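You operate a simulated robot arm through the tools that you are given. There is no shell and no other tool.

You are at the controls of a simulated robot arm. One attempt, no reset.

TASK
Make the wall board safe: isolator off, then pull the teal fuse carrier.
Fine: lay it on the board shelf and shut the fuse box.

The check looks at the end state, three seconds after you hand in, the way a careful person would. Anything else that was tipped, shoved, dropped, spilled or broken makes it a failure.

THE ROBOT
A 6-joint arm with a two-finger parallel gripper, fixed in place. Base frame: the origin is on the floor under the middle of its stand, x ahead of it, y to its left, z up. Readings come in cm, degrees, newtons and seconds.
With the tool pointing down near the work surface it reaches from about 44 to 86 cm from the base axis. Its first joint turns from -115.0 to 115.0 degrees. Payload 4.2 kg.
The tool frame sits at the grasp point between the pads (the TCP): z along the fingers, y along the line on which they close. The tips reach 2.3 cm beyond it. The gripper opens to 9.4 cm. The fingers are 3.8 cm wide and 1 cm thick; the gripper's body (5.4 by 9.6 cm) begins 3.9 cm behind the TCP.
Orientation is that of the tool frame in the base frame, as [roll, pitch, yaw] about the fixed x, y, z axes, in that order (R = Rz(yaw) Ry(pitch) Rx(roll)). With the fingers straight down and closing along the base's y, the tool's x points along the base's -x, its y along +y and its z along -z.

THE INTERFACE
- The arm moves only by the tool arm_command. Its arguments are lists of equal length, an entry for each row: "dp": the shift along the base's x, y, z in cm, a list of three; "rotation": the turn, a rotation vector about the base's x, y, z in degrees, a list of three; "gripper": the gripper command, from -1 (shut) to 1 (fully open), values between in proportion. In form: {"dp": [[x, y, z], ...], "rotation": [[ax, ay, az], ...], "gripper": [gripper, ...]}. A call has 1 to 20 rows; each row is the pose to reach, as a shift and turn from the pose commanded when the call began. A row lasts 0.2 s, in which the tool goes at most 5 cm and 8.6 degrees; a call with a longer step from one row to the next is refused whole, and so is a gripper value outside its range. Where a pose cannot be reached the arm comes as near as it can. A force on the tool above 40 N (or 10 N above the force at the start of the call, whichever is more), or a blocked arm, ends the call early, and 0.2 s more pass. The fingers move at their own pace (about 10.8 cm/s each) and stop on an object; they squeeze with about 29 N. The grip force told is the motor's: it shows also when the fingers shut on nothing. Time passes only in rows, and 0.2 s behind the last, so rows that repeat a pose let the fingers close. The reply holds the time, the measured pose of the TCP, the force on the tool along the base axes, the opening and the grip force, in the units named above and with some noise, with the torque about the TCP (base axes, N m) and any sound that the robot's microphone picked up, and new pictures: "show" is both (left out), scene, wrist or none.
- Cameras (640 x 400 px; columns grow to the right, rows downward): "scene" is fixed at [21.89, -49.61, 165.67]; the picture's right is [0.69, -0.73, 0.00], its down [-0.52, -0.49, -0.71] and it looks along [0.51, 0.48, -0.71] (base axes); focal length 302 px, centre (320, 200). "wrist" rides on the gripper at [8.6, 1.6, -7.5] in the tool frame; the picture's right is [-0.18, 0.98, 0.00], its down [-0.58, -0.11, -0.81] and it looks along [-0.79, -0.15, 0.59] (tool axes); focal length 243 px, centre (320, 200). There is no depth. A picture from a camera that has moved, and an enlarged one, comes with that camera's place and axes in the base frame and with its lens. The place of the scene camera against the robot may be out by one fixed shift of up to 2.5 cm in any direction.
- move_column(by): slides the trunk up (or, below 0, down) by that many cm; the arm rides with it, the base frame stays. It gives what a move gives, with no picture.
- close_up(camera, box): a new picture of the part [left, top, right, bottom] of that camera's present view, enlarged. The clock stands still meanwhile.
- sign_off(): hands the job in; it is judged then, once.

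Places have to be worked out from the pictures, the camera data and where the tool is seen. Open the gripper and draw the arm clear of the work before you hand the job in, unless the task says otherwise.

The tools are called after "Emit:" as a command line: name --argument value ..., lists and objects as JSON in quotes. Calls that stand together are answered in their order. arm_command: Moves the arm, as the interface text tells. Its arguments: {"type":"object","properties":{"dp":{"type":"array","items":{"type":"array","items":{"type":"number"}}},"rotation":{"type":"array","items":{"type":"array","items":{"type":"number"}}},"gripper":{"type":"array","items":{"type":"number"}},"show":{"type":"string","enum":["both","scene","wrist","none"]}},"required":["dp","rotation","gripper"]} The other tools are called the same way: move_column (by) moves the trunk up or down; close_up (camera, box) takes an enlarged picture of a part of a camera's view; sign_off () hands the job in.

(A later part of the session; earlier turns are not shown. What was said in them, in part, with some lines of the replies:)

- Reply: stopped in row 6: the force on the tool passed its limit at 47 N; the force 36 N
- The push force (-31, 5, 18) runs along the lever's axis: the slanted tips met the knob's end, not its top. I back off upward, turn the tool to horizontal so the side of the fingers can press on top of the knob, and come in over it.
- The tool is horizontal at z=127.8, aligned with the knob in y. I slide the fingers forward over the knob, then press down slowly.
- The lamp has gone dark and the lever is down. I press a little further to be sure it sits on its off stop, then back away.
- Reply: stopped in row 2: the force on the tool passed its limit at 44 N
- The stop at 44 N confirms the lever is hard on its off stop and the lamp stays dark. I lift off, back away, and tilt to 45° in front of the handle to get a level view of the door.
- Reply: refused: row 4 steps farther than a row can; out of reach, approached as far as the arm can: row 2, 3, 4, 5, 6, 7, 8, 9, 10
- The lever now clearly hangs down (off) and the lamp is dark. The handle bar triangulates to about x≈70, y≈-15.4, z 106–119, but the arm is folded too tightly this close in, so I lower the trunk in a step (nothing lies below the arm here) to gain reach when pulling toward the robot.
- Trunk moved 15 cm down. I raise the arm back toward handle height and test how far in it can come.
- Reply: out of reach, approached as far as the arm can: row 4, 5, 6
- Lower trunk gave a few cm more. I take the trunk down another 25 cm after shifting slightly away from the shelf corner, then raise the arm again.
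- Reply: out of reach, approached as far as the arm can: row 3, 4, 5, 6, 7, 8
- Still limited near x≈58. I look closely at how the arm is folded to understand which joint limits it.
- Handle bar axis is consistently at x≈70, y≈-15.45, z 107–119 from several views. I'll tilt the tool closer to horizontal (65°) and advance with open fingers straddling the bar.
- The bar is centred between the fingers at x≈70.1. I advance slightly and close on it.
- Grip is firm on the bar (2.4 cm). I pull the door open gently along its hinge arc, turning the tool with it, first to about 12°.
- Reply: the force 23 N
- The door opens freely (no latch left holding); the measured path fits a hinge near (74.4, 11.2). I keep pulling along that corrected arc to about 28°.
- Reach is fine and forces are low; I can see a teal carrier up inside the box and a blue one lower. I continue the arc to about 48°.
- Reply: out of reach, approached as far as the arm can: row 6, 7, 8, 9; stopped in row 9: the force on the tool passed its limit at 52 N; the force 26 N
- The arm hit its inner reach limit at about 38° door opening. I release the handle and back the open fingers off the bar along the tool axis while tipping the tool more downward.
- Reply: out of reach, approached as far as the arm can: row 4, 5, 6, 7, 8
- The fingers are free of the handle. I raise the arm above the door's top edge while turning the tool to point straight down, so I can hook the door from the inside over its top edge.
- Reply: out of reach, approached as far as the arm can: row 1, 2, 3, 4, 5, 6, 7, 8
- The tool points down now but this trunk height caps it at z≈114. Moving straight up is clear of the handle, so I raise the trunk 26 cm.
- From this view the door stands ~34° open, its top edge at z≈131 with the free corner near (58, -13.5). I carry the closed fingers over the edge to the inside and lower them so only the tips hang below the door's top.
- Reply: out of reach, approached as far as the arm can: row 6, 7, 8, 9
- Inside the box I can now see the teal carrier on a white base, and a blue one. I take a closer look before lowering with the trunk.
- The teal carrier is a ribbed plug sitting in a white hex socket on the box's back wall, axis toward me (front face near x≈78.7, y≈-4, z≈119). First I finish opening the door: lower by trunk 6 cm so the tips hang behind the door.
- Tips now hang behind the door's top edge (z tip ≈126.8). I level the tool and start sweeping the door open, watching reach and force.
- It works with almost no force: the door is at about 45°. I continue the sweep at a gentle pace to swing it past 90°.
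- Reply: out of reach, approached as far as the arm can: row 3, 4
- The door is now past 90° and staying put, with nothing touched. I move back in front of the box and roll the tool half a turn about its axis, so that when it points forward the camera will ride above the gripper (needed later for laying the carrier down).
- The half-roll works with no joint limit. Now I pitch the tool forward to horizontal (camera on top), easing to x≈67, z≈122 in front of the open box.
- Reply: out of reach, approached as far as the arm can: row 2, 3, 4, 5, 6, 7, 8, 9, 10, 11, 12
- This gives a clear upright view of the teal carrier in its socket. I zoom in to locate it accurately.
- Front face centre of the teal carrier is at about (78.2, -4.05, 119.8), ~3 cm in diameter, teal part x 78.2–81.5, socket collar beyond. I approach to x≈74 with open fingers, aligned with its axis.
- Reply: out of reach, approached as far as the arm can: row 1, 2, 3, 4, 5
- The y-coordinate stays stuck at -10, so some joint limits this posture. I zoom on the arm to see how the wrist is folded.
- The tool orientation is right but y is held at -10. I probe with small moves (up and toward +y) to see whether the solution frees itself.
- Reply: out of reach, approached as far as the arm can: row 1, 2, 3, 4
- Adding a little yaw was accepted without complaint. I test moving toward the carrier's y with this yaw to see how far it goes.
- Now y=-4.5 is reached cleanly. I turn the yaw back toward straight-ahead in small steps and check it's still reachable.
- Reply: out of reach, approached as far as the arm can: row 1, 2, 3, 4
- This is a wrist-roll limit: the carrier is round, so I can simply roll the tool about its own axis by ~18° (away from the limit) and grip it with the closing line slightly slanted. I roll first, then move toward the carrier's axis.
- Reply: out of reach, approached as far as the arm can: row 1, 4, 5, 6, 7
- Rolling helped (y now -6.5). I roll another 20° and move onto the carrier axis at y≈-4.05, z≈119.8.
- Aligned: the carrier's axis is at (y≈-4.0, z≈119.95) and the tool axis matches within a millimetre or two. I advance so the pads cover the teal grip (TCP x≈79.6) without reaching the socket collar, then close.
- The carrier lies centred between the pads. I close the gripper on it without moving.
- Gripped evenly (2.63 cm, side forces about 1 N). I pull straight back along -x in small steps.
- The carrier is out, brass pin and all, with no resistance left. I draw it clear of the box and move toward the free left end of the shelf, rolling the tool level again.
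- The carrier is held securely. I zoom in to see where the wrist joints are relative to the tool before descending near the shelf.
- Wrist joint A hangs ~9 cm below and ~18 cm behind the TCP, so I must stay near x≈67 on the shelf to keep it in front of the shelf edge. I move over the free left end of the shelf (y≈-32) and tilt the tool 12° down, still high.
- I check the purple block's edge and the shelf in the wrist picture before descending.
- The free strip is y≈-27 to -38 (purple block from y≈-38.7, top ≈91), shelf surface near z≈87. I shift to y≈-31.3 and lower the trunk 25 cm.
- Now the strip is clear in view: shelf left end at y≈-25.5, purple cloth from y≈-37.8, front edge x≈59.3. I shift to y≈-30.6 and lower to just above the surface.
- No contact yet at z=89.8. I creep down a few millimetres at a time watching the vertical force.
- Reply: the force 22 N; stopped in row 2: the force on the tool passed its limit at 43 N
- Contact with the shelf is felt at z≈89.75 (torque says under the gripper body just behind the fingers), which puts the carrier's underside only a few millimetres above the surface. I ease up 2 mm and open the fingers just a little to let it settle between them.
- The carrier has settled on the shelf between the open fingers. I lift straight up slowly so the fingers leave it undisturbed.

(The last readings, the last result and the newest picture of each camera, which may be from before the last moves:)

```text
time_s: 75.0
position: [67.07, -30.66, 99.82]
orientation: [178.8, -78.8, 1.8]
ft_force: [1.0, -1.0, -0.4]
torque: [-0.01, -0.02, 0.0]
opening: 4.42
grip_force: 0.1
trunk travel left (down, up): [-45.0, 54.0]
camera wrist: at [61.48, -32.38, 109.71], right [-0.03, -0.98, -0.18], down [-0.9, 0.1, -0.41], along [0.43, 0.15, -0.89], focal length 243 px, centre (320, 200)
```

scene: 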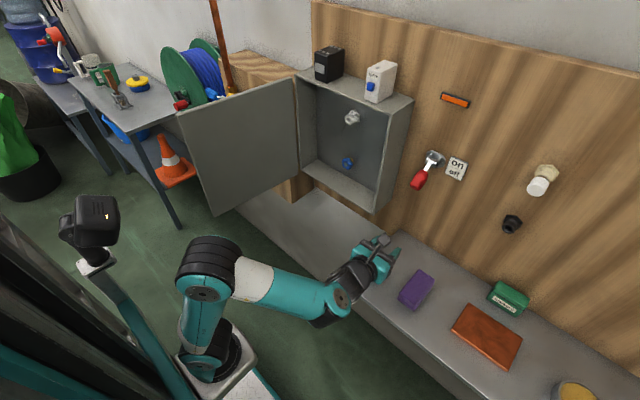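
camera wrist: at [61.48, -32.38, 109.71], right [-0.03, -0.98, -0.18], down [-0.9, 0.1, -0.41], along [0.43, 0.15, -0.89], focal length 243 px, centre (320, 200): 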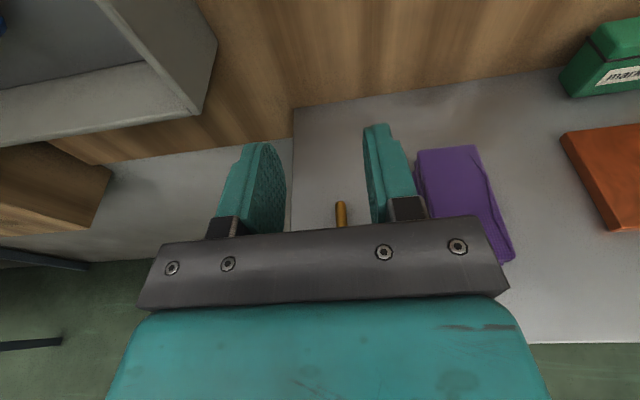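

The carrier stays put (its brass pin shows just behind the gripper bar). I raise the trunk 20 cm to leave the shelf, then look back down at it.

Emit:
move_column --by 20

Emit:
arm_command --dp '[[-1, 1, 0.5], [-2, 2, 1], [-3, 3, 1]]' --rotation '[[0, 4, 0], [0, 10, 0], [0, 16, 0]]' --gripper '[-0.06, -0.5, -1]'

```text
time_s: 77.2
position: [67.13, -30.62, 119.81]
orientation: [178.8, -78.8, 1.6]
ft_force: [0.8, -0.9, -0.4]
torque: [-0.01, 0.01, -0.02]
opening: 4.41
grip_force: 0.0
trunk travel left (down, up): [-65.0, 34.0]
```

```text
time_s: 78.0
position: [64.08, -27.5, 120.75]
orientation: [179.9, -62.7, 0.6]
ft_force: [1.3, 0.2, 0.1]
torque: [0.03, -0.03, 0.01]
opening: 0.02
grip_force: 29.0
trunk travel left (down, up): [-65.0, 34.0]
camera wrist: at [61.48, -29.36, 131.83], right [-0.07, -0.98, -0.16], down [-0.98, 0.1, -0.15], along [0.16, 0.15, -0.98], focal length 243 px, centre (320, 200)
```

scene: 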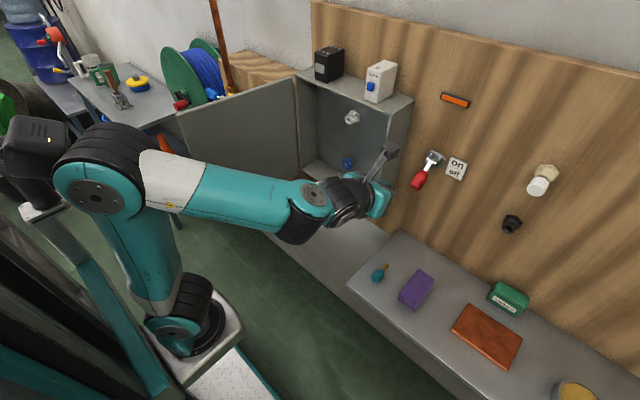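
wrist: 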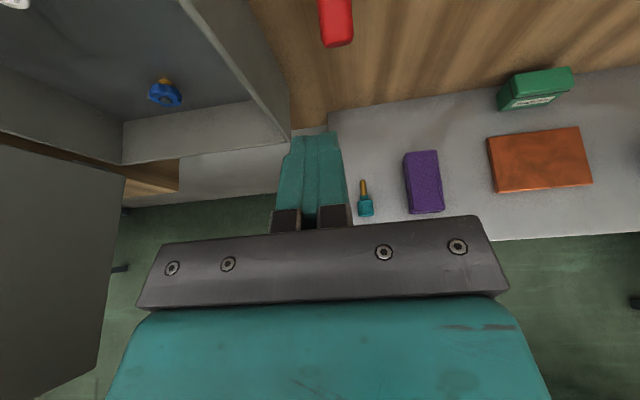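

The carrier lies safely on the shelf, clear of the purple cloth. Now I turn the tool back to pointing down, moving back a little from the board.

Emit:
arm_command --dp '[[-0.5, 0.5, 0], [-1, 1, 0], [-1.5, 1.5, 0.5], [-2, 2, 1], [-2.5, 2.5, 1.5], [-3, 3, 2], [-3.5, 3.5, 2.5], [-4, 4, 3], [-4, 4, 3]]' --rotation '[[0, 8, 0], [0, 16, 0], [0, 24, 0], [0, 32, 0], [0, 40, 0], [0, 48, 0], [0, 56, 0], [0, 62.7, 0], [0, 62.7, 0]]' --gripper '[-1, -1, -1, -1, -1, -1, -1, -1, -1]'

```text
time_s: 80.0
position: [60.14, -23.68, 123.87]
orientation: [-179.4, 0.1, 0.3]
ft_force: [-0.5, 0.4, 0.2]
torque: [0.0, 0.01, -0.01]
opening: 0.0
grip_force: 28.8
trunk travel left (down, up): [-65.0, 34.0]
camera wrist: at [68.79, -25.38, 131.21], right [-0.18, -0.98, -0.01], down [-0.58, 0.1, 0.81], along [-0.79, 0.15, -0.59], focal length 243 px, centre (320, 200)
```

scene: 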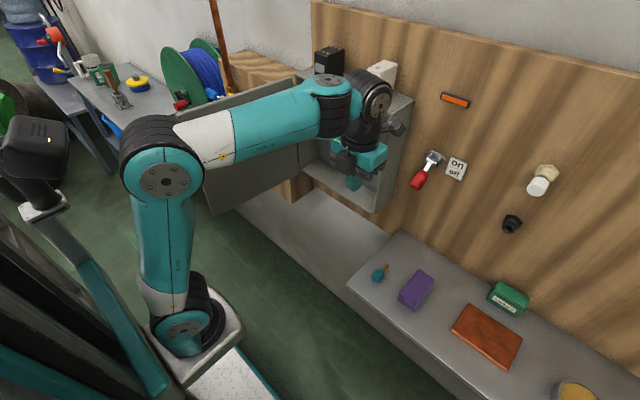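
wrist: 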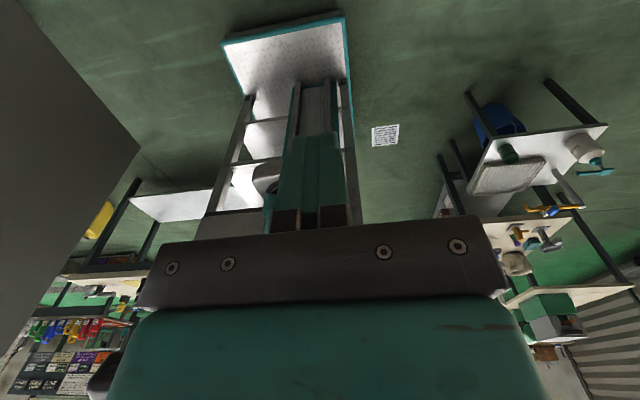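

Tool down again. I roll it back the half turn (so the camera ends up on the robot side) while moving toward the middle in front of the box.

Emit:
arm_command --dp '[[0, 1, 0], [0, 3, 0.5], [-0.5, 5, 1], [-1, 7, 1.5], [-1.5, 9, 2], [-2, 11, 2.5], [-2.5, 13, 3], [-3, 15, 3], [-3, 17, 3], [-3, 18, 3], [-3, 18, 3], [-3, 18, 3], [-3, 18, 3], [-3, 18, 3], [-3, 18, 3], [-3, 18, 3], [-3, 18, 3], [-3, 18, 3], [-3, 18, 3], [-3, 18, 3]]' --rotation '[[0, 0, 8], [0, 0, 16], [0, 0, 24], [0, 0, 32], [0, 0, 40], [0, 0, 48], [0, 0, 56], [0, 0, 64], [0, 0, 72], [0, 0, 80], [0, 0, 88], [0, 0, 96], [0, 0, 104], [0, 0, 112], [0, 0, 120], [0, 0, 128], [0, 0, 136], [0, 0, 144], [0, 0, 152], [0, 0, 160]]' --gripper '[-1, -1, -1, -1, -1, -1, -1, -1, -1, -1, -1, -1, -1, -1, -1, -1, -1, -1, -1, -1]'

```text
time_s: 84.2
position: [57.08, -5.58, 126.82]
orientation: [-179.5, 0.0, 160.5]
ft_force: [-0.1, 0.0, -0.3]
torque: [0.0, 0.0, 0.03]
opening: 0.0
grip_force: 29.2
out of reach, approached as far as the arm can: row 6
trunk travel left (down, up): [-65.0, 34.0]
camera wrist: at [49.52, -1.25, 134.23], right [0.5, 0.87, -0.01], down [0.52, -0.29, 0.81], along [0.69, -0.41, -0.59], focal length 243 px, centre (320, 200)
```

scene: 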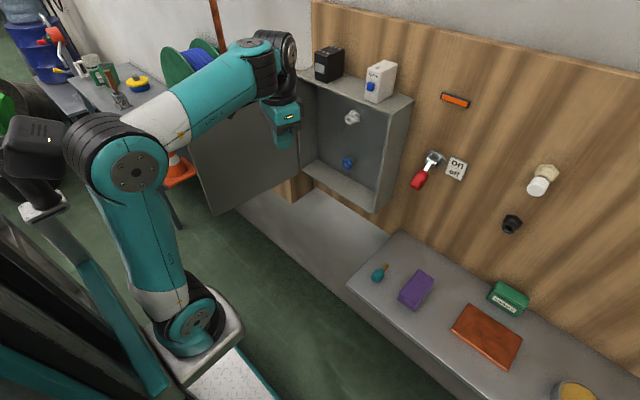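
wrist: 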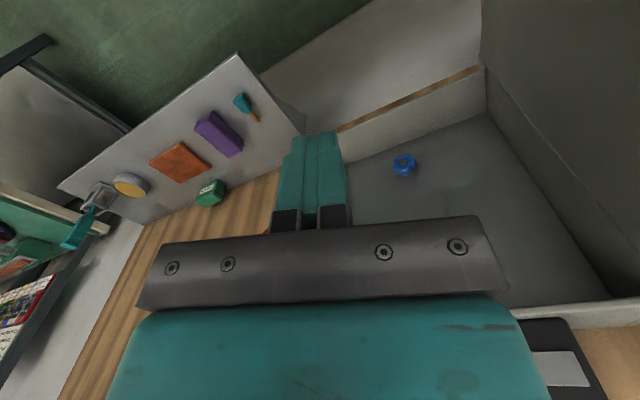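

Next I raise the trunk 12 cm so the tips clear the door's top edge (≈131), then cross over to the door's outer side.

Emit:
move_column --by 12

Emit:
arm_command --dp '[[-0.5, 3, 0], [-1, 6, 0], [-1.5, 9.5, 0], [-2.5, 13, 0], [-3.5, 16.5, 0], [-4.5, 20, 0], [-5.5, 23, 0], [-5.5, 25, 0], [-5.5, 25, 0]]' --rotation '[[0, 0, 0], [0, 0, 0], [0, 0, 0], [0, 0, 0], [0, 0, 0], [0, 0, 0], [0, 0, 0], [0, 0, 0], [0, 0, 0]]' --gripper '[-1, -1, -1, -1, -1, -1, -1, -1, -1]'

```text
time_s: 85.7
position: [57.13, -5.46, 138.73]
orientation: [-179.3, -0.1, 160.3]
ft_force: [0.1, -0.1, 0.4]
torque: [-0.03, 0.05, 0.01]
opening: 0.01
grip_force: 29.2
trunk travel left (down, up): [-77.0, 22.0]
```

```text
time_s: 87.7
position: [51.61, 19.38, 138.86]
orientation: [-179.4, -0.1, 160.4]
ft_force: [-0.7, 0.0, 0.2]
torque: [0.02, 0.04, -0.01]
opening: 0.0
grip_force: 29.0
trunk travel left (down, up): [-77.0, 22.0]
camera wrist: at [44.07, 23.74, 146.29], right [0.5, 0.86, -0.01], down [0.52, -0.29, 0.81], along [0.69, -0.41, -0.59], focal length 243 px, centre (320, 200)
```

scene: 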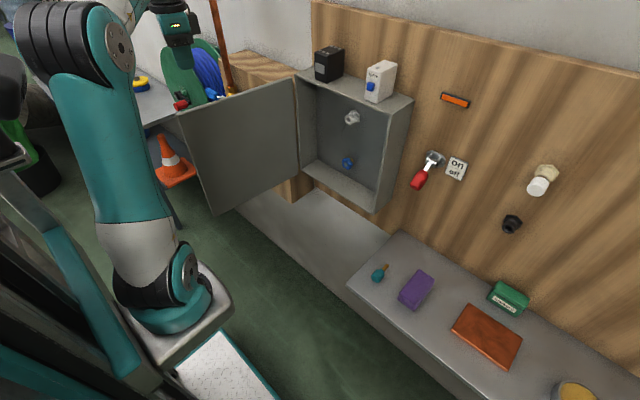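
wrist: 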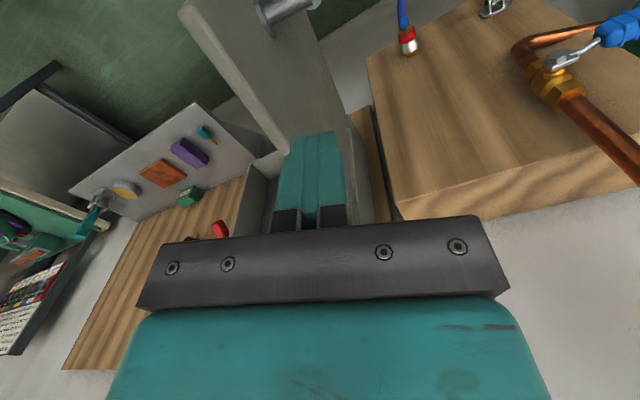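

From above, the door runs from its hinge (≈74, 11) to its free end (≈44, 15.4), and my closed fingers hang about 2–3 cm outside its outer face. I lower 10 cm by trunk so the tips overlap the door's top edge, well above the handle.

Emit:
move_column --by -10

```text
time_s: 89.0
position: [51.57, 19.25, 128.79]
orientation: [-179.4, -0.1, 160.2]
ft_force: [-0.8, -0.3, -0.2]
torque: [0.01, 0.02, 0.0]
opening: 0.0
grip_force: 29.0
trunk travel left (down, up): [-67.0, 32.0]
```

I push the door gently toward closed along its arc, to about half way.

Emit:
arm_command --dp '[[-0.2, -2, 0], [-0.3, -4, 0], [-0.4, -6, 0], [-0.4, -8, 0], [-0.4, -10, 0], [-0.1, -12, 0], [0.3, -14, 0], [0.9, -16, 0], [1.6, -18, 0], [2.6, -20, 0], [3.7, -21.6, 0], [3.7, -21.6, 0]]' --rotation '[[0, 0, 0], [0, 0, 0], [0, 0, 0], [0, 0, 0], [0, 0, 0], [0, 0, 0], [0, 0, 0], [0, 0, 0], [0, 0, 0], [0, 0, 0], [0, 0, 0], [0, 0, 0]]' --gripper '[-1, -1, -1, -1, -1, -1, -1, -1, -1, -1, -1, -1]'

```text
time_s: 91.6
position: [55.39, -2.32, 128.9]
orientation: [-179.5, -0.1, 160.3]
ft_force: [-1.1, 0.8, 0.5]
torque: [-0.03, -0.02, 0.04]
opening: 0.0
grip_force: 29.5
trunk travel left (down, up): [-67.0, 32.0]
camera wrist: at [47.82, 2.07, 136.28], right [0.5, 0.86, -0.01], down [0.52, -0.29, 0.81], along [0.69, -0.41, -0.59], focal length 243 px, centre (320, 200)
```

scene: 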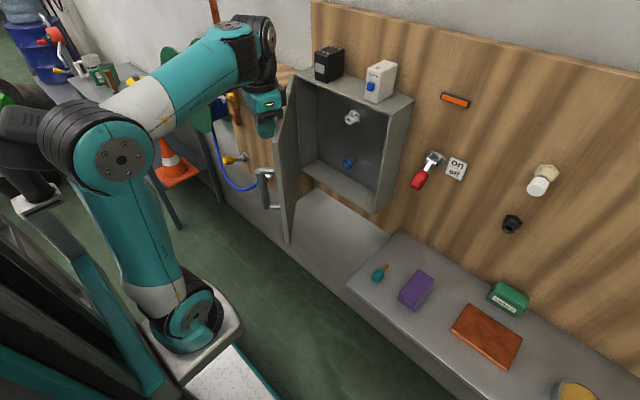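
wrist: 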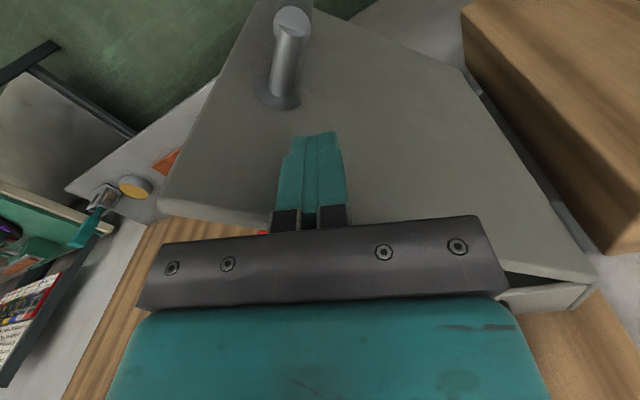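

The door follows smoothly at about 50°. I continue to roughly 10°, stopping short so the gripper body stays away from the items on the box top.

Emit:
arm_command --dp '[[1.2, -1.5, 0], [2.5, -3, 0], [4, -4.4, 0], [5.6, -5.6, 0], [7.3, -6.7, 0], [9.1, -7.6, 0], [10.9, -8.4, 0], [12.3, -8.9, 0], [12.3, -8.9, 0]]' --rotation '[[0, 0, 3], [0, 0, 6], [0, 0, 9], [0, 0, 12], [0, 0, 15], [0, 0, 18], [0, 0, 19], [0, 0, 19], [0, 0, 19]]' --gripper '[-1, -1, -1, -1, -1, -1, -1, -1, -1]'

```text
time_s: 93.6
position: [67.69, -11.18, 128.86]
orientation: [-179.4, -0.2, 179.3]
ft_force: [0.9, -0.5, 0.0]
torque: [0.02, -0.02, 0.02]
opening: 0.0
grip_force: 28.5
trunk travel left (down, up): [-67.0, 32.0]
camera wrist: at [59.07, -9.51, 136.33], right [0.2, 0.98, -0.01], down [0.58, -0.11, 0.81], along [0.79, -0.16, -0.59], focal length 243 px, centre (320, 200)
```

scene: 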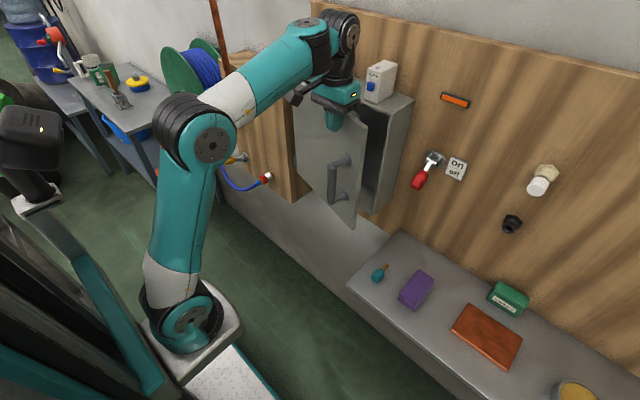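
wrist: 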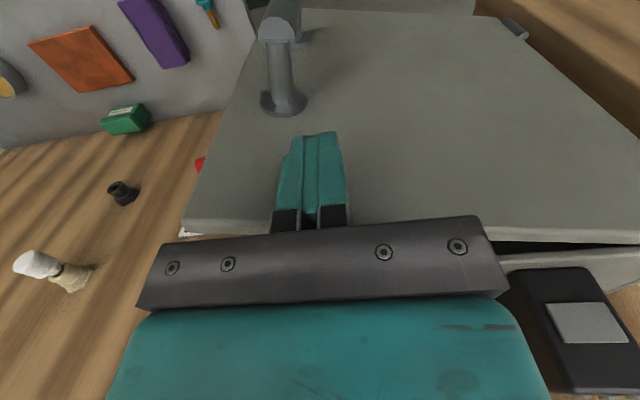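

The door is at about 12°. For the last push I back off and switch to a forward-pointing tool, to press on the door face at y≈-8 (left of the handle), well below the box top.

Emit:
arm_command --dp '[[-2, 0.5, 0], [-4.5, 1, 0], [-5.5, 1.5, 0], [-5.5, 2, -1.5], [-5.5, 2.5, -3], [-5.5, 3, -5], [-5, 3, -7], [-4.5, 3, -9], [-4, 3, -11], [-3.5, 3, -12.5], [-3, 3, -13.5], [-3, 3, -13.5]]' --rotation '[[0, 0, 0], [0, -5, 0], [0, -12, 0], [0, -20, 0], [0, -28, 0], [0, -36, 0], [0, -44, 0], [0, -52, 0], [0, -60, 0], [0, -68, 0], [0, -75, 0], [0, -75, 0]]' --gripper '[-1, -1, -1, -1, -1, -1, -1, -1, -1, -1, -1, -1]'

```text
time_s: 96.2
position: [71.11, -14.07, 148.76]
orientation: [175.8, 61.0, 178.9]
ft_force: [0.0, -1.0, 0.0]
torque: [0.02, -0.01, 0.01]
opening: 0.0
grip_force: 28.5
out of reach, approached as far as the arm can: row 2, 3, 4, 5, 6, 7, 8, 9, 10, 11, 12
trunk travel left (down, up): [-67.0, 32.0]
camera wrist: at [60.38, -12.91, 144.86], right [0.05, 0.98, 0.2], down [-0.42, -0.16, 0.89], along [0.91, -0.12, 0.4], focal length 243 px, centre (320, 200)
```

scene: 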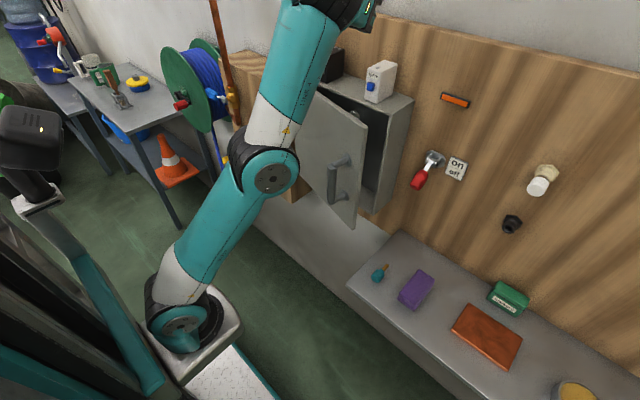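
wrist: 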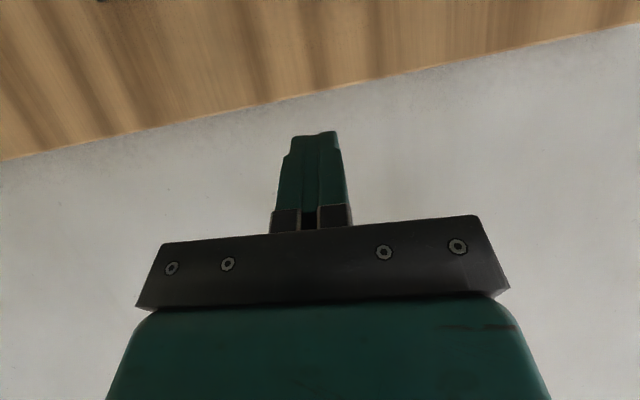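

The arm took an odd detour upward (z≈149) because that pose chain was out of reach; nothing was touched and the items on the box are still standing. I move back from the wall and down in small steps in this posture.

Emit:
arm_command --dp '[[-2, 1, 0], [-4.5, 2.5, -0.5], [-7, 4, -1.5], [-9, 5.5, -3]]' --rotation '[[0, 0, 0], [0, 0, 0], [0, 0, 0], [0, 0, 0]]' --gripper '[-1, -1, -1, -1]'

```text
time_s: 97.2
position: [68.23, -7.74, 150.9]
orientation: [175.8, 60.9, 178.8]
ft_force: [0.1, -0.4, 0.3]
torque: [-0.02, -0.05, 0.03]
opening: 0.01
grip_force: 29.2
out of reach, approached as far as the arm can: row 1, 2, 3, 4
trunk travel left (down, up): [-67.0, 32.0]
camera wrist: at [57.43, -6.49, 147.0], right [0.05, 0.98, 0.2], down [-0.42, -0.16, 0.9], along [0.91, -0.12, 0.4], focal length 243 px, centre (320, 200)
```

scene: 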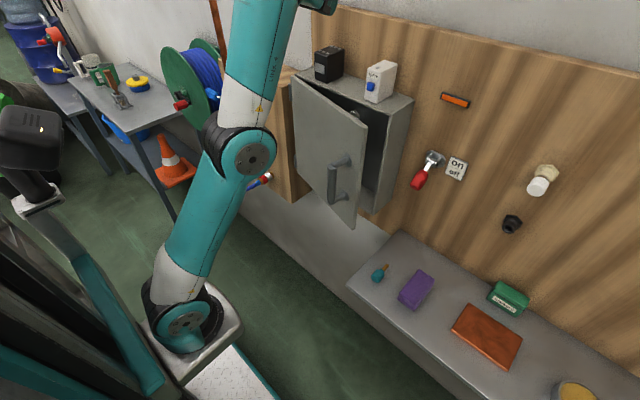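
wrist: 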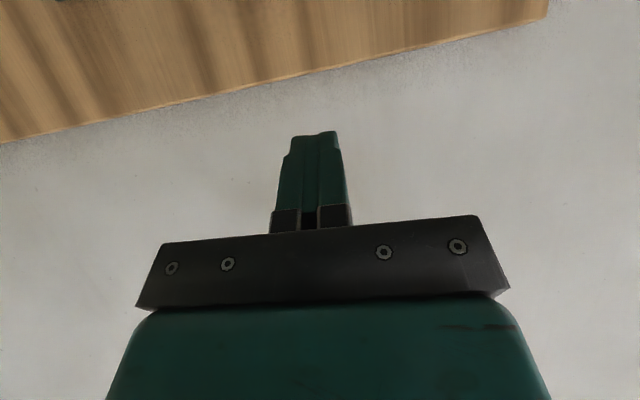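

The wrist bend is at its limit here. I level the tool toward horizontal at this height to free it before coming down.

Emit:
arm_command --dp '[[0, 0, 0], [0, 0, 0], [0, 0, 0], [0, 0, 0]]' --rotation '[[0, -7, 0], [0, -14, 0], [0, -21, 0], [0, -27, 0]]' --gripper '[-1, -1, -1, -1]' --show "none"

Emit:
arm_command --dp '[[-1, 0, -2], [-2, 0, -4]]' --rotation '[[0, 0, 0], [0, 0, 0]]' --gripper '[-1, -1]'

```text
time_s: 98.2
position: [57.71, -14.75, 162.4]
orientation: [173.9, 83.2, 178.8]
ft_force: [0.7, 0.8, 0.2]
torque: [0.04, 0.03, -0.03]
opening: 0.0
grip_force: 29.1
out of reach, approached as far as the arm can: row 1, 2, 3, 4
trunk travel left (down, up): [-67.0, 32.0]
```

```text
time_s: 98.8
position: [57.6, -14.65, 162.43]
orientation: [173.3, 83.2, 178.2]
ft_force: [-0.6, -0.3, -0.2]
torque: [-0.02, 0.01, 0.0]
opening: 0.0
grip_force: 28.9
out of reach, approached as far as the arm can: row 1, 2
trunk travel left (down, up): [-67.0, 32.0]
camera wrist: at [49.16, -13.78, 154.67], right [-0.06, 0.98, 0.2], down [-0.72, -0.18, 0.67], along [0.69, -0.1, 0.72], focal length 243 px, centre (320, 200)
```

scene: 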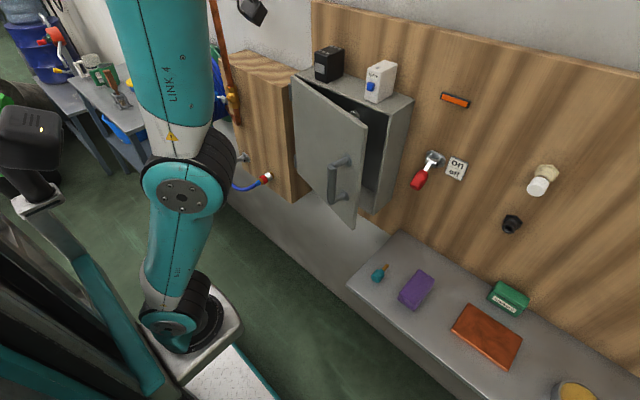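
wrist: 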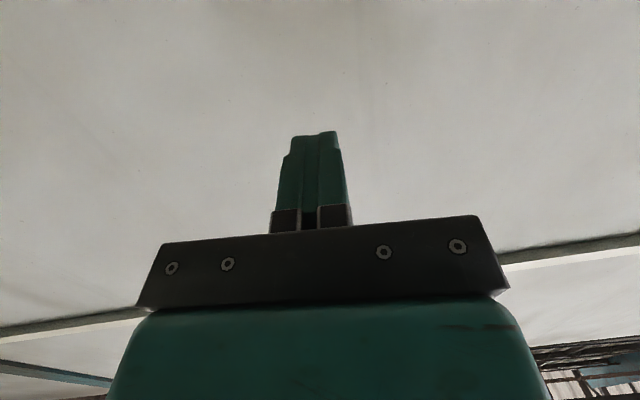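

The wrist's yaw joint has drifted to the wrong side during the rolls, so the tool cannot pitch forward from here. I go back to tool-down along the same path, then undo the roll (to yaw 0), which is the posture that pitched cleanly before.

Emit:
arm_command --dp '[[1, 0, -1], [3, 0, -3], [5, 0, -6], [7, 0.5, -9], [7, 1, -12], [6.5, 1.5, -15], [6, 2, -18], [5, 2.5, -21], [4, 2.5, -24], [3, 2.5, -26], [2, 2.5, -27], [2, 2.5, -27]]' --rotation '[[0, 7, 0], [0, 14, 0], [0, 21, 0], [0, 29, 0], [0, 37, 0], [0, 45, 0], [0, 53, 0], [0, 61, 0], [0, 69, 0], [0, 77, 0], [0, 83, 0], [0, 83, 0]]' --gripper '[-1, -1, -1, -1, -1, -1, -1, -1, -1, -1, -1, -1]'

```text
time_s: 101.4
position: [59.41, -14.55, 132.85]
orientation: [176.3, 14.9, 179.6]
ft_force: [1.0, 0.2, -0.9]
torque: [0.01, 0.0, 0.0]
opening: 0.0
grip_force: 28.9
out of reach, approached as far as the arm can: row 1, 2, 3, 4, 5, 6, 7, 8, 9, 10, 11, 12
trunk travel left (down, up): [-67.0, 32.0]
camera wrist: at [49.06, -13.55, 137.9], right [0.17, 0.98, 0.11], down [0.36, -0.16, 0.92], along [0.92, -0.11, -0.38], focal length 243 px, centre (320, 200)
```

scene: 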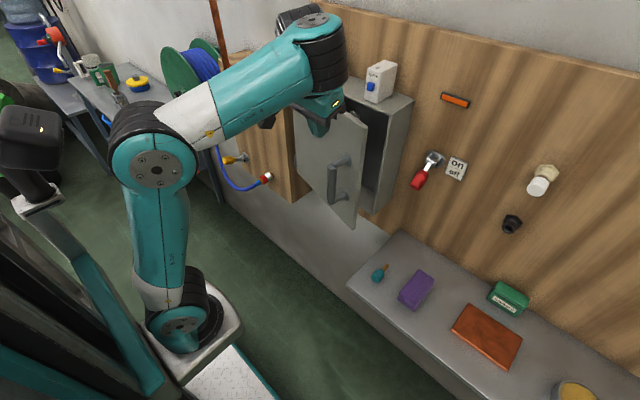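
wrist: 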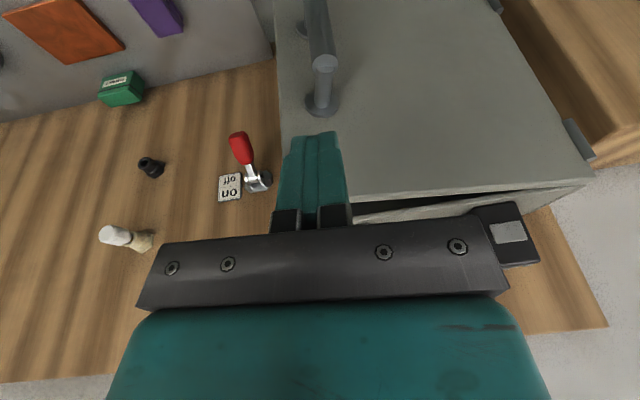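

The scene view confirms the wrist link is sideways. I level the tool to straight down first, then roll back by -160° plus the remainder.

Emit:
arm_command --dp '[[-0.5, 0, 0], [-0.5, 0, 0], [-0.5, 0, 0]]' --rotation '[[1, 7.5, 0], [3, 15, 0], [3, 15, 0]]' --gripper '[-1, -1, -1]' --show "none"

Emit:
arm_command --dp '[[0, 0, 0], [0, 0, 0], [0, 0, 0], [0, 0, 0], [0, 0, 0], [0, 0, 0], [0, 0, 0], [0, 0, 0], [0, 0, 0], [0, 0, 0]]' --rotation '[[0, 0, -8], [0, 0, -16], [0, 0, -24], [0, 0, -32], [0, 0, -40], [0, 0, -48], [0, 0, -56], [0, 0, -64], [0, 0, -72], [0, 0, -80]]' --gripper '[-1, -1, -1, -1, -1, -1, -1, -1, -1, -1]'

```text
time_s: 102.2
position: [60.49, -18.35, 131.29]
orientation: [-178.1, 6.8, 179.4]
ft_force: [-1.4, -1.4, 0.3]
torque: [0.09, -0.03, 0.03]
opening: 0.0
grip_force: 28.7
out of reach, approached as far as the arm can: row 1, 2, 3
trunk travel left (down, up): [-67.0, 32.0]
```

```text
time_s: 104.4
position: [59.0, -14.69, 132.88]
orientation: [173.5, -0.1, 99.2]
ft_force: [0.1, -0.4, -0.3]
torque: [0.02, 0.0, 0.0]
opening: 0.0
grip_force: 29.0
out of reach, approached as far as the arm can: row 1
trunk travel left (down, up): [-67.0, 32.0]
camera wrist: at [58.26, -6.08, 140.45], right [0.99, -0.02, 0.11], down [-0.1, -0.61, 0.79], along [0.05, -0.79, -0.61], focal length 243 px, centre (320, 200)
```

scene: 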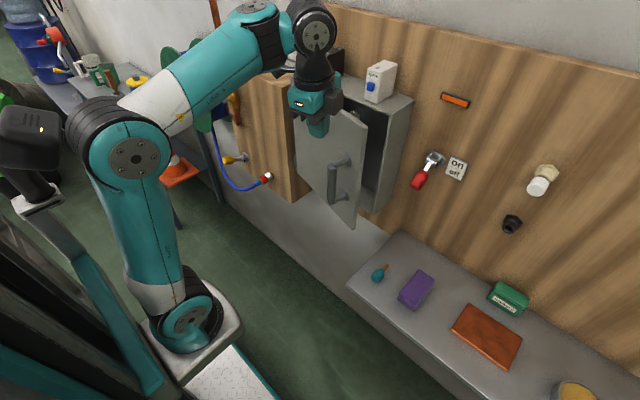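
wrist: 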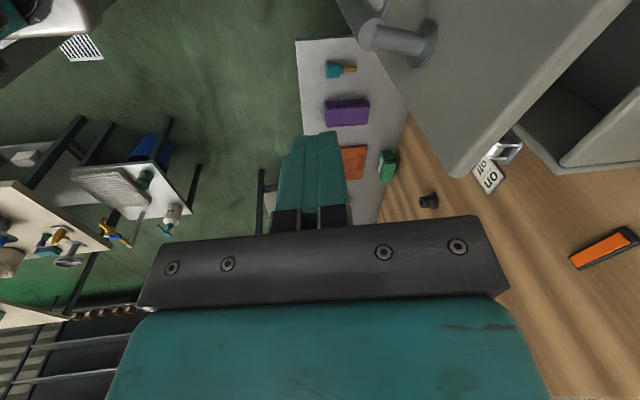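

The wrist link now looks straight (joint disc facing me). I test pitching the tool forward from here in small steps, watching for flags.

Emit:
arm_command --dp '[[0.5, 0, 0], [1, 0, 0], [1.5, 0, 0]]' --rotation '[[0, -6, 0], [0, -12, 0], [0, -18, 0]]' --gripper '[-1, -1, -1]' --show "scene"

```text
time_s: 105.2
position: [62.02, -14.63, 138.24]
orientation: [155.7, 2.8, 98.9]
ft_force: [-0.8, -0.1, 0.2]
torque: [0.0, 0.03, -0.01]
opening: 0.0
grip_force: 29.5
out of reach, approached as far as the arm can: row 1, 2, 3
trunk travel left (down, up): [-67.0, 32.0]
```

scene: 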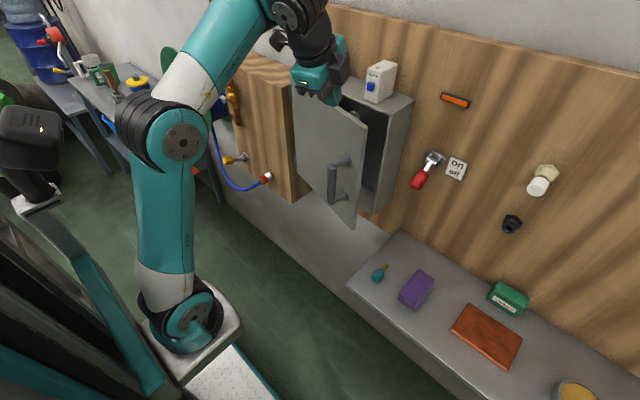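

Still flagged. I zoom in on the wrist to see the actual joint arrangement.

Emit:
close_up --camera "scene" --box '[220, 0, 400, 120]'

```text
3.33 times, centred on (310, 60) of scene
camera zoom: at [21.89, -49.61, 165.67], right [0.69, -0.73, 0.0], down [-0.52, -0.49, -0.71], along [0.51, 0.48, -0.71], focal length 1007 px, centre (353, 667)
```

zoom: 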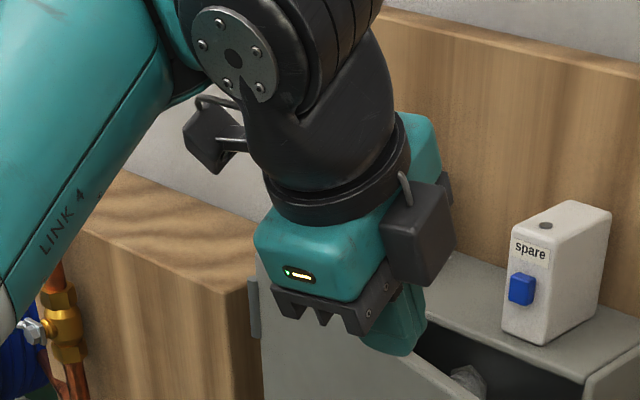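

The spare block stands right behind the door top, so a top push is too tight; instead I'll push the handle bar itself with the fingertips pointing down in front of it (body stays in front of the door). First I return to straight tool-down and roll back to yaw ≈180.

Emit:
arm_command --dp '[[-1, 0, -1.5], [-2.5, 0, -3.5], [-3.5, 0, -5.5], [-3.5, 0, -5.5]]' --rotation '[[0, 6, 0], [0, 12, 0], [0, 18, 0], [0, 18, 0]]' --gripper '[-1, -1, -1, -1]' --show "none"

Emit:
arm_command --dp '[[0, 0, 0], [0, 0, 0], [0, 0, 0], [0, 0, 0], [0, 0, 0], [0, 0, 0], [0, 0, 0], [0, 0, 0], [0, 0, 0], [0, 0, 0]]' --rotation '[[0, 0, 8], [0, 0, 16], [0, 0, 24], [0, 0, 32], [0, 0, 40], [0, 0, 48], [0, 0, 56], [0, 0, 64], [0, 0, 72], [0, 0, 80]]' --gripper '[-1, -1, -1, -1, -1, -1, -1, -1, -1, -1]'

```text
time_s: 106.2
position: [58.66, -14.73, 132.66]
orientation: [173.4, -0.1, 99.3]
ft_force: [0.1, -0.9, -0.1]
torque: [0.01, 0.0, 0.01]
opening: 0.0
grip_force: 28.7
trunk travel left (down, up): [-67.0, 32.0]
```

```text
time_s: 108.4
position: [58.48, -14.67, 132.71]
orientation: [173.5, 0.0, 179.5]
ft_force: [0.3, 0.2, -0.6]
torque: [0.0, -0.04, -0.02]
opening: 0.0
grip_force: 29.3
trunk travel left (down, up): [-67.0, 32.0]
camera wrist: at [49.88, -14.0, 140.22], right [0.19, 0.97, 0.11], down [0.58, -0.21, 0.79], along [0.79, -0.09, -0.61], focal length 243 px, centre (320, 200)
```

scene: 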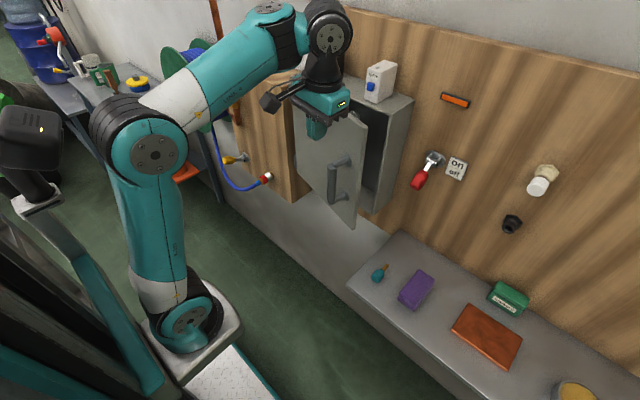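
wrist: 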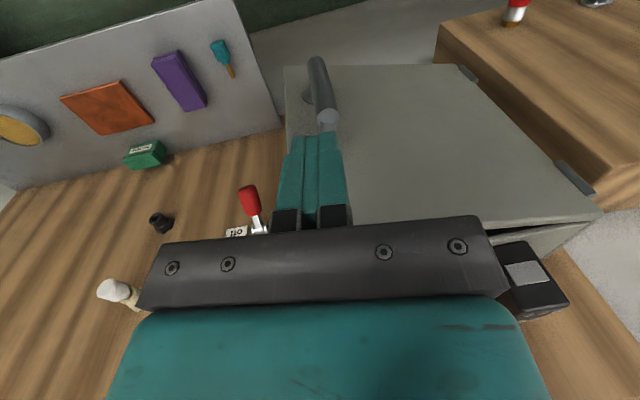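

Clean this time. The handle's top end is at about (64.2, -13.7, 119.5); I lower 14 cm by trunk so the fingertips hang in front of the bar.

Emit:
move_column --by -14

Emit:
arm_command --dp '[[0.5, 0.5, 0], [1, 0.7, 0]]' --rotation '[[0, 0, 0], [0, 0, 0]]' --gripper '[-1, -1]'

```text
time_s: 110.1
position: [58.4, -14.67, 118.72]
orientation: [173.4, -0.1, 179.3]
ft_force: [0.2, 0.7, -0.5]
torque: [0.0, 0.01, 0.0]
opening: 0.02
grip_force: 29.1
trunk travel left (down, up): [-53.0, 46.0]
```

```text
time_s: 110.7
position: [59.48, -13.92, 118.65]
orientation: [173.4, -0.2, 179.4]
ft_force: [0.1, 0.1, 0.1]
torque: [-0.02, 0.0, 0.0]
opening: 0.0
grip_force: 28.7
trunk travel left (down, up): [-53.0, 46.0]
camera wrist: at [50.92, -13.29, 126.24], right [0.19, 0.97, 0.11], down [0.58, -0.21, 0.79], along [0.79, -0.09, -0.61], focal length 243 px, centre (320, 200)
```

scene: 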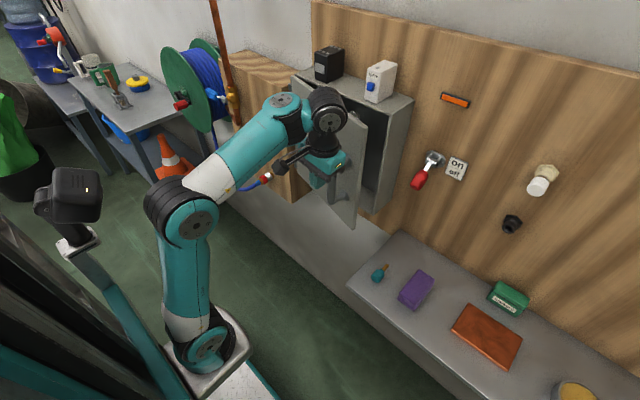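
wrist: 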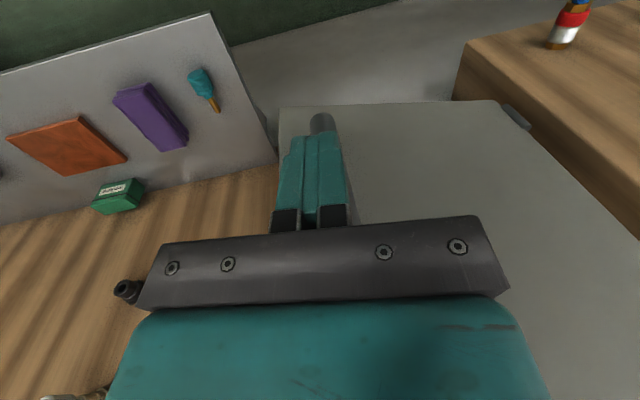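

The fingertips hang right in front of the bar. I push forward gently along the closing arc, letting the force limit catch the door stop.

Emit:
arm_command --dp '[[0.8, -0.1, 0], [1.6, -0.2, 0], [2.4, -0.4, 0], [3.2, -0.55, 0], [4, -0.7, 0], [4.7, -0.85, 0], [5.3, -1.0, 0], [5.8, -1.1, 0], [6.2, -1.2, 0], [6.6, -1.25, 0], [6.9, -1.3, 0], [7.2, -1.35, 0]]' --rotation '[[0, 0, 0], [0, 0, 0], [0, 0, 0], [0, 0, 0], [0, 0, 0], [0, 0, 0], [0, 0, 0], [0, 0, 0], [0, 0, 0], [0, 0, 0], [0, 0, 0], [0, 0, 0]]' --gripper '[-1, -1, -1, -1, -1, -1, -1, -1, -1, -1, -1, -1]'

```text
time_s: 113.3
position: [66.67, -15.41, 118.68]
orientation: [173.4, -0.1, 179.5]
ft_force: [-1.1, -0.5, 0.6]
torque: [-0.03, 0.04, 0.01]
opening: 0.0
grip_force: 28.7
trunk travel left (down, up): [-53.0, 46.0]
camera wrist: at [58.05, -14.63, 126.23], right [0.19, 0.97, 0.11], down [0.58, -0.21, 0.79], along [0.79, -0.09, -0.6], focal length 243 px, centre (320, 200)
```

scene: 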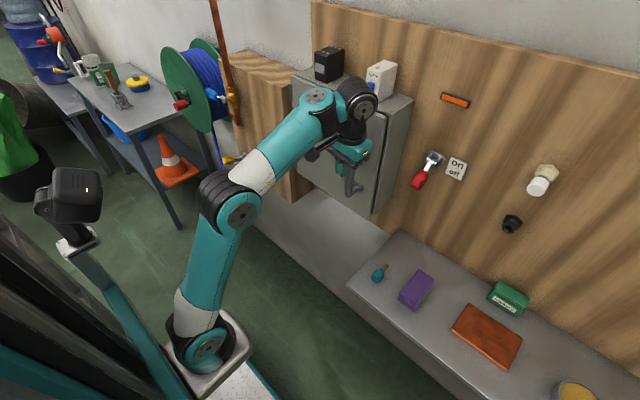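
wrist: 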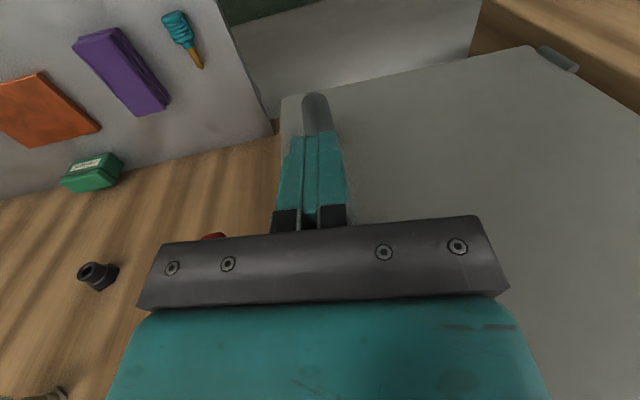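

The door looks almost shut with little force so far. I push on in 2–3 mm steps until the stop is felt.

Emit:
arm_command --dp '[[0.3, 0, 0], [0.6, 0, 0], [0.9, 0, 0], [1.2, 0, 0], [1.5, 0, 0], [1.5, 0, 0]]' --rotation '[[0, 0, 0], [0, 0, 0], [0, 0, 0], [0, 0, 0], [0, 0, 0], [0, 0, 0]]' --gripper '[-1, -1, -1, -1, -1, -1]'

```text
time_s: 114.2
position: [67.71, -15.28, 118.6]
orientation: [173.5, 0.2, 179.6]
ft_force: [-2.9, 2.3, -28.0]
torque: [-0.38, -1.01, -0.06]
opening: 0.0
grip_force: 28.9
trunk travel left (down, up): [-53.0, 46.0]
stopped in row 4: the force on the tool passed its limit at 56 N (the readings are from after the stop); the commanded pose is now the measured one
camera wrist: at [58.99, -14.68, 126.19], right [0.19, 0.98, 0.11], down [0.58, -0.2, 0.79], along [0.79, -0.09, -0.6], focal length 243 px, centre (320, 200)
```

scene: 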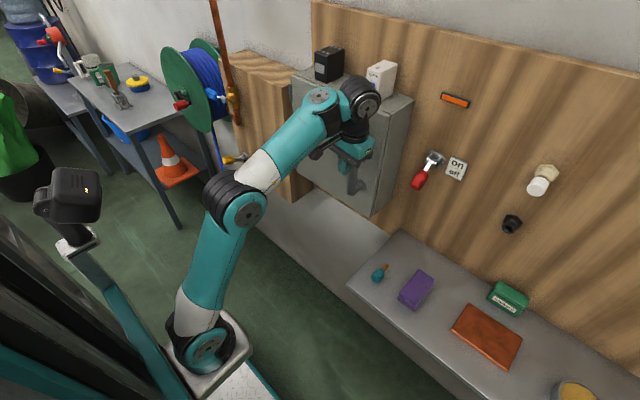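
wrist: 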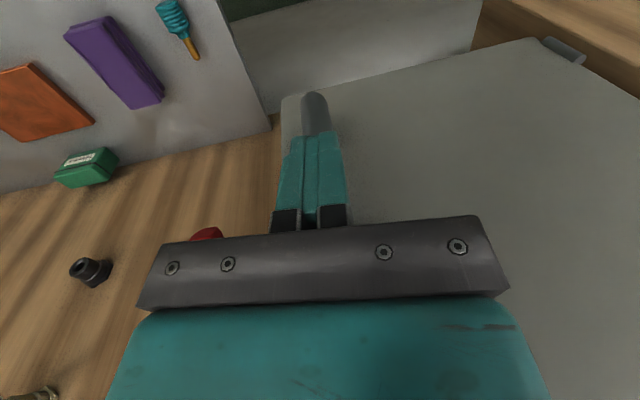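

The call stopped at 56 N, but the residual force is mostly vertical, which is odd. I zoom in to check the contact and the items on the box top.

Emit:
close_up --camera "scene" --box '[280, 40, 430, 220]'

Emit:
close_up --camera "wrist" --box '[240, 60, 480, 240]'

```text
2.22 times, centred on (355, 130) of scene
camera zoom: at [21.89, -49.61, 165.67], right [0.69, -0.73, 0.0], down [-0.52, -0.49, -0.71], along [0.51, 0.48, -0.71], focal length 671 px, centre (242, 356)
```

zoom: 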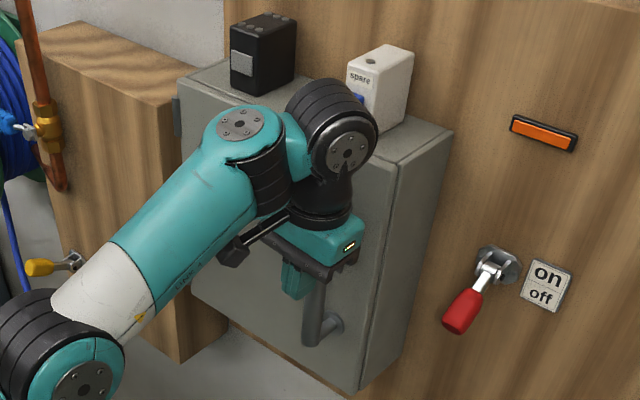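

```text
2.22 times, centred on (360, 150) of wrist
camera zoom: at [58.99, -14.68, 126.19], right [0.19, 0.98, 0.11], down [0.58, -0.2, 0.79], along [0.79, -0.09, -0.6], focal length 539 px, centre (231, 311)
```

zoom: 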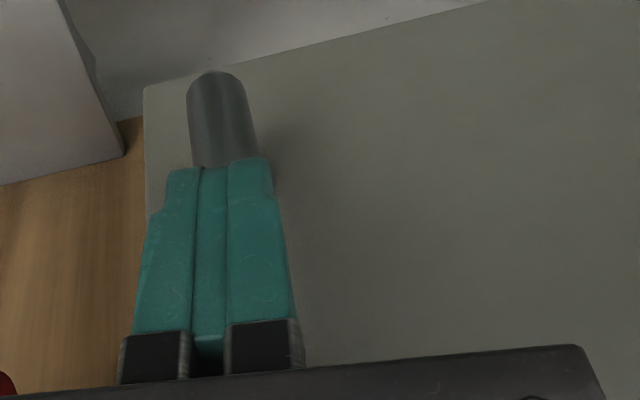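

The door appears shut flush and both items on the box top are upright. I back the fingers off the bar and re-check.

Emit:
arm_command --dp '[[-0.3, 0, 0], [-1, 0, 0], [-2.5, 0, 0], [-4.5, 0, 0], [-7, 0, 0]]' --rotation '[[0, 0, 0], [0, 0, 0], [0, 0, 0], [0, 0, 0], [0, 0, 0]]' --gripper '[-1, -1, -1, -1, -1]'

```text
time_s: 115.4
position: [60.7, -15.55, 118.52]
orientation: [173.5, 0.1, 179.6]
ft_force: [-0.8, 0.3, 0.1]
torque: [-0.02, 0.02, -0.03]
opening: 0.0
grip_force: 28.7
trunk travel left (down, up): [-53.0, 46.0]
camera wrist: at [52.09, -14.7, 126.12], right [0.19, 0.98, 0.11], down [0.58, -0.2, 0.79], along [0.79, -0.09, -0.6], focal length 243 px, centre (320, 200)
```

scene: 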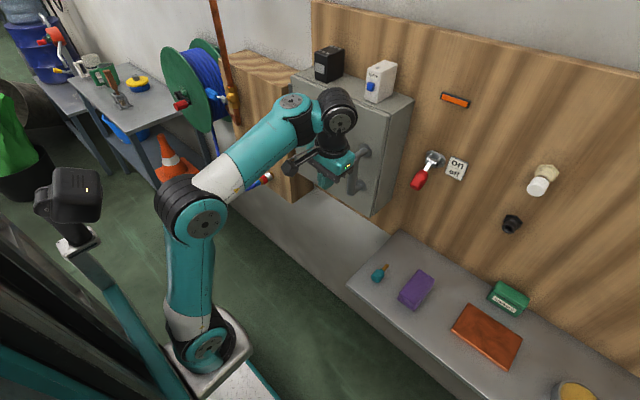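
wrist: 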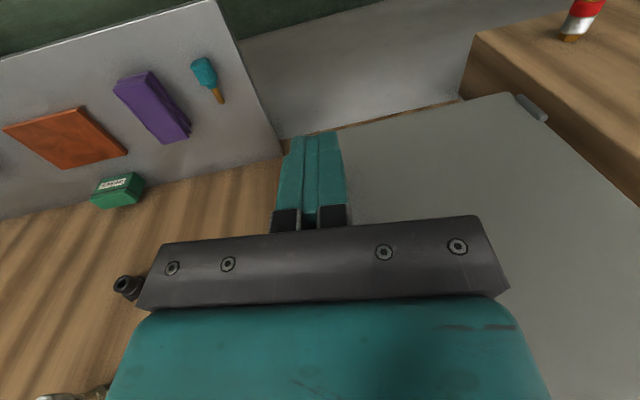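

Clear of the handle. I open the gripper, draw back and raise the trunk so I can inspect the door seam and everything else.

Emit:
arm_command --dp '[[-2, 1, 0], [-3.5, 3, 0], [-4.5, 6, 0], [-5, 9, 0]]' --rotation '[[0, 0, 0], [0, 0, 0], [0, 0, 0], [0, 0, 0]]' --gripper '[-0.5, 0, 0.5, 1]' --show "none"

Emit:
move_column --by 20

Emit:
arm_command --dp '[[0, 0, 0]]' --rotation '[[0, 0, 0]]' --gripper '[1]'

Emit:
close_up --camera "scene" --box '[270, 40, 480, 230]'

Emit:
close_up --camera "scene" --box '[340, 220, 560, 400]'

```text
time_s: 116.4
position: [55.72, -6.26, 118.77]
orientation: [173.5, 0.1, 179.6]
ft_force: [1.1, -0.7, -0.4]
torque: [0.02, 0.01, 0.0]
opening: 9.4
grip_force: 0.0
trunk travel left (down, up): [-53.0, 46.0]
```

```text
time_s: 118.6
position: [55.76, -6.27, 138.68]
orientation: [173.4, 0.2, 179.6]
ft_force: [-0.2, 0.2, 0.2]
torque: [-0.02, -0.01, 0.01]
opening: 9.42
grip_force: 0.1
trunk travel left (down, up): [-73.0, 26.0]
```

```text
time_s: 119.0
position: [55.72, -6.39, 138.8]
orientation: [173.5, 0.1, 179.7]
ft_force: [0.6, 0.2, 1.0]
torque: [-0.02, 0.01, -0.01]
opening: 9.41
grip_force: 0.1
trunk travel left (down, up): [-73.0, 26.0]
camera wrist: at [47.09, -5.57, 146.21], right [0.19, 0.98, 0.11], down [0.58, -0.2, 0.79], along [0.79, -0.09, -0.6], focal length 243 px, centre (320, 200)
```

scene: 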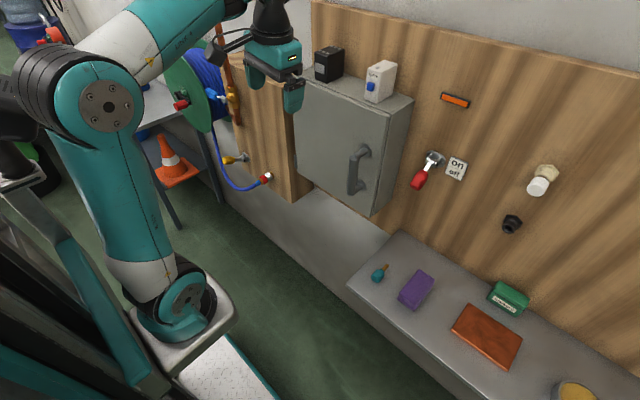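
wrist: 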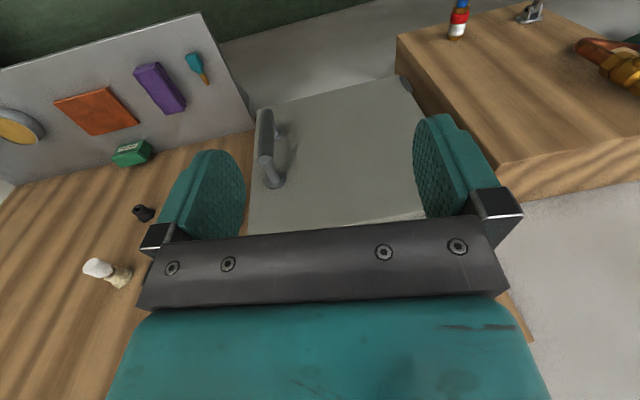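

```text
2.11 times, centred on (375, 135) of scene
camera zoom: at [21.89, -49.61, 165.67], right [0.69, -0.73, 0.0], down [-0.52, -0.49, -0.71], along [0.51, 0.48, -0.71], focal length 636 px, centre (204, 337)
```

zoom: 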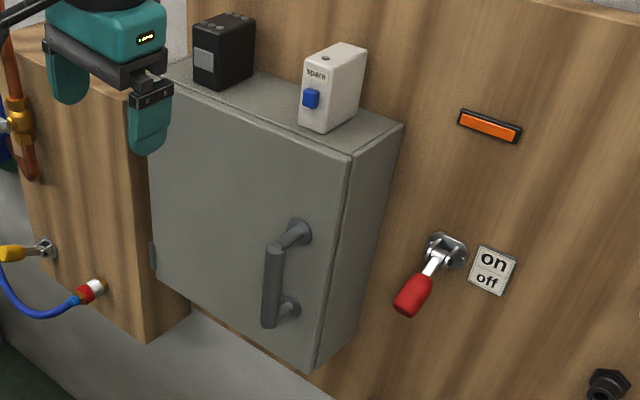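

```text
2.22 times, centred on (450, 310) of scene
camera zoom: at [21.89, -49.61, 165.67], right [0.69, -0.73, 0.0], down [-0.52, -0.49, -0.71], along [0.51, 0.48, -0.71], focal length 671 px, centre (31, -44)
```

zoom: 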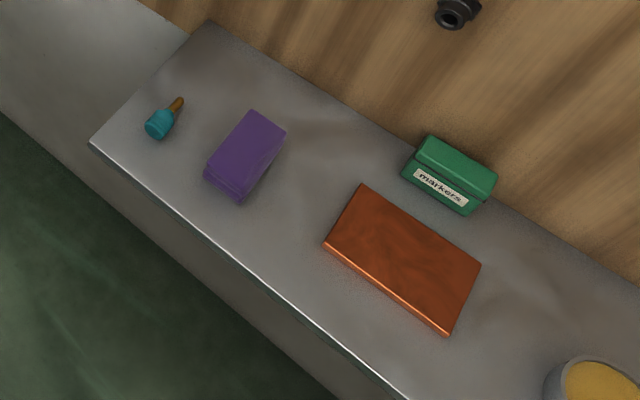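

All checks out: the lever is down on "off" and the lamp dark, and the socket was emptied. The carrier lies on the shelf clear of the cloth, and the door edges sit at the same pixels as at the start (shut). The items on the box and shelf are where they were. The gripper is open and the arm is clear, so I hand in.

Emit:
sign_off

```text
The job is handed in.
```

The wall board is safe. The isolator is off, the teal fuse carrier is out and lying on the board shelf, and the fuse box is shut. I've handed the job in.

- **Isolator:** I pushed the red lever down to its off stop. The orange lamp went out and stayed out.
- **Fuse carrier:** it came straight out of its socket with the brass pin attached. It lies at the left end of the shelf, a few centimetres clear of the purple cloth. It dropped a few millimetres between the fingers when I let go and did not roll.
- **Fuse box:** I pushed the door against its stop. In the scene picture its edges line up with where they were at the start, to within about a pixel.
- **Everything else:** the black unit and the "spare" block on top of the box are upright. The other shelf items look unmoved, and I saw nothing knocked or disturbed.

While closing the door, the arm took an unplanned detour upward, to about 17 cm above the top of the box, because a pose was out of reach. It touched nothing. I finished closing the door by pushing on the handle instead.

The gripper is open and the arm is drawn back from the board.
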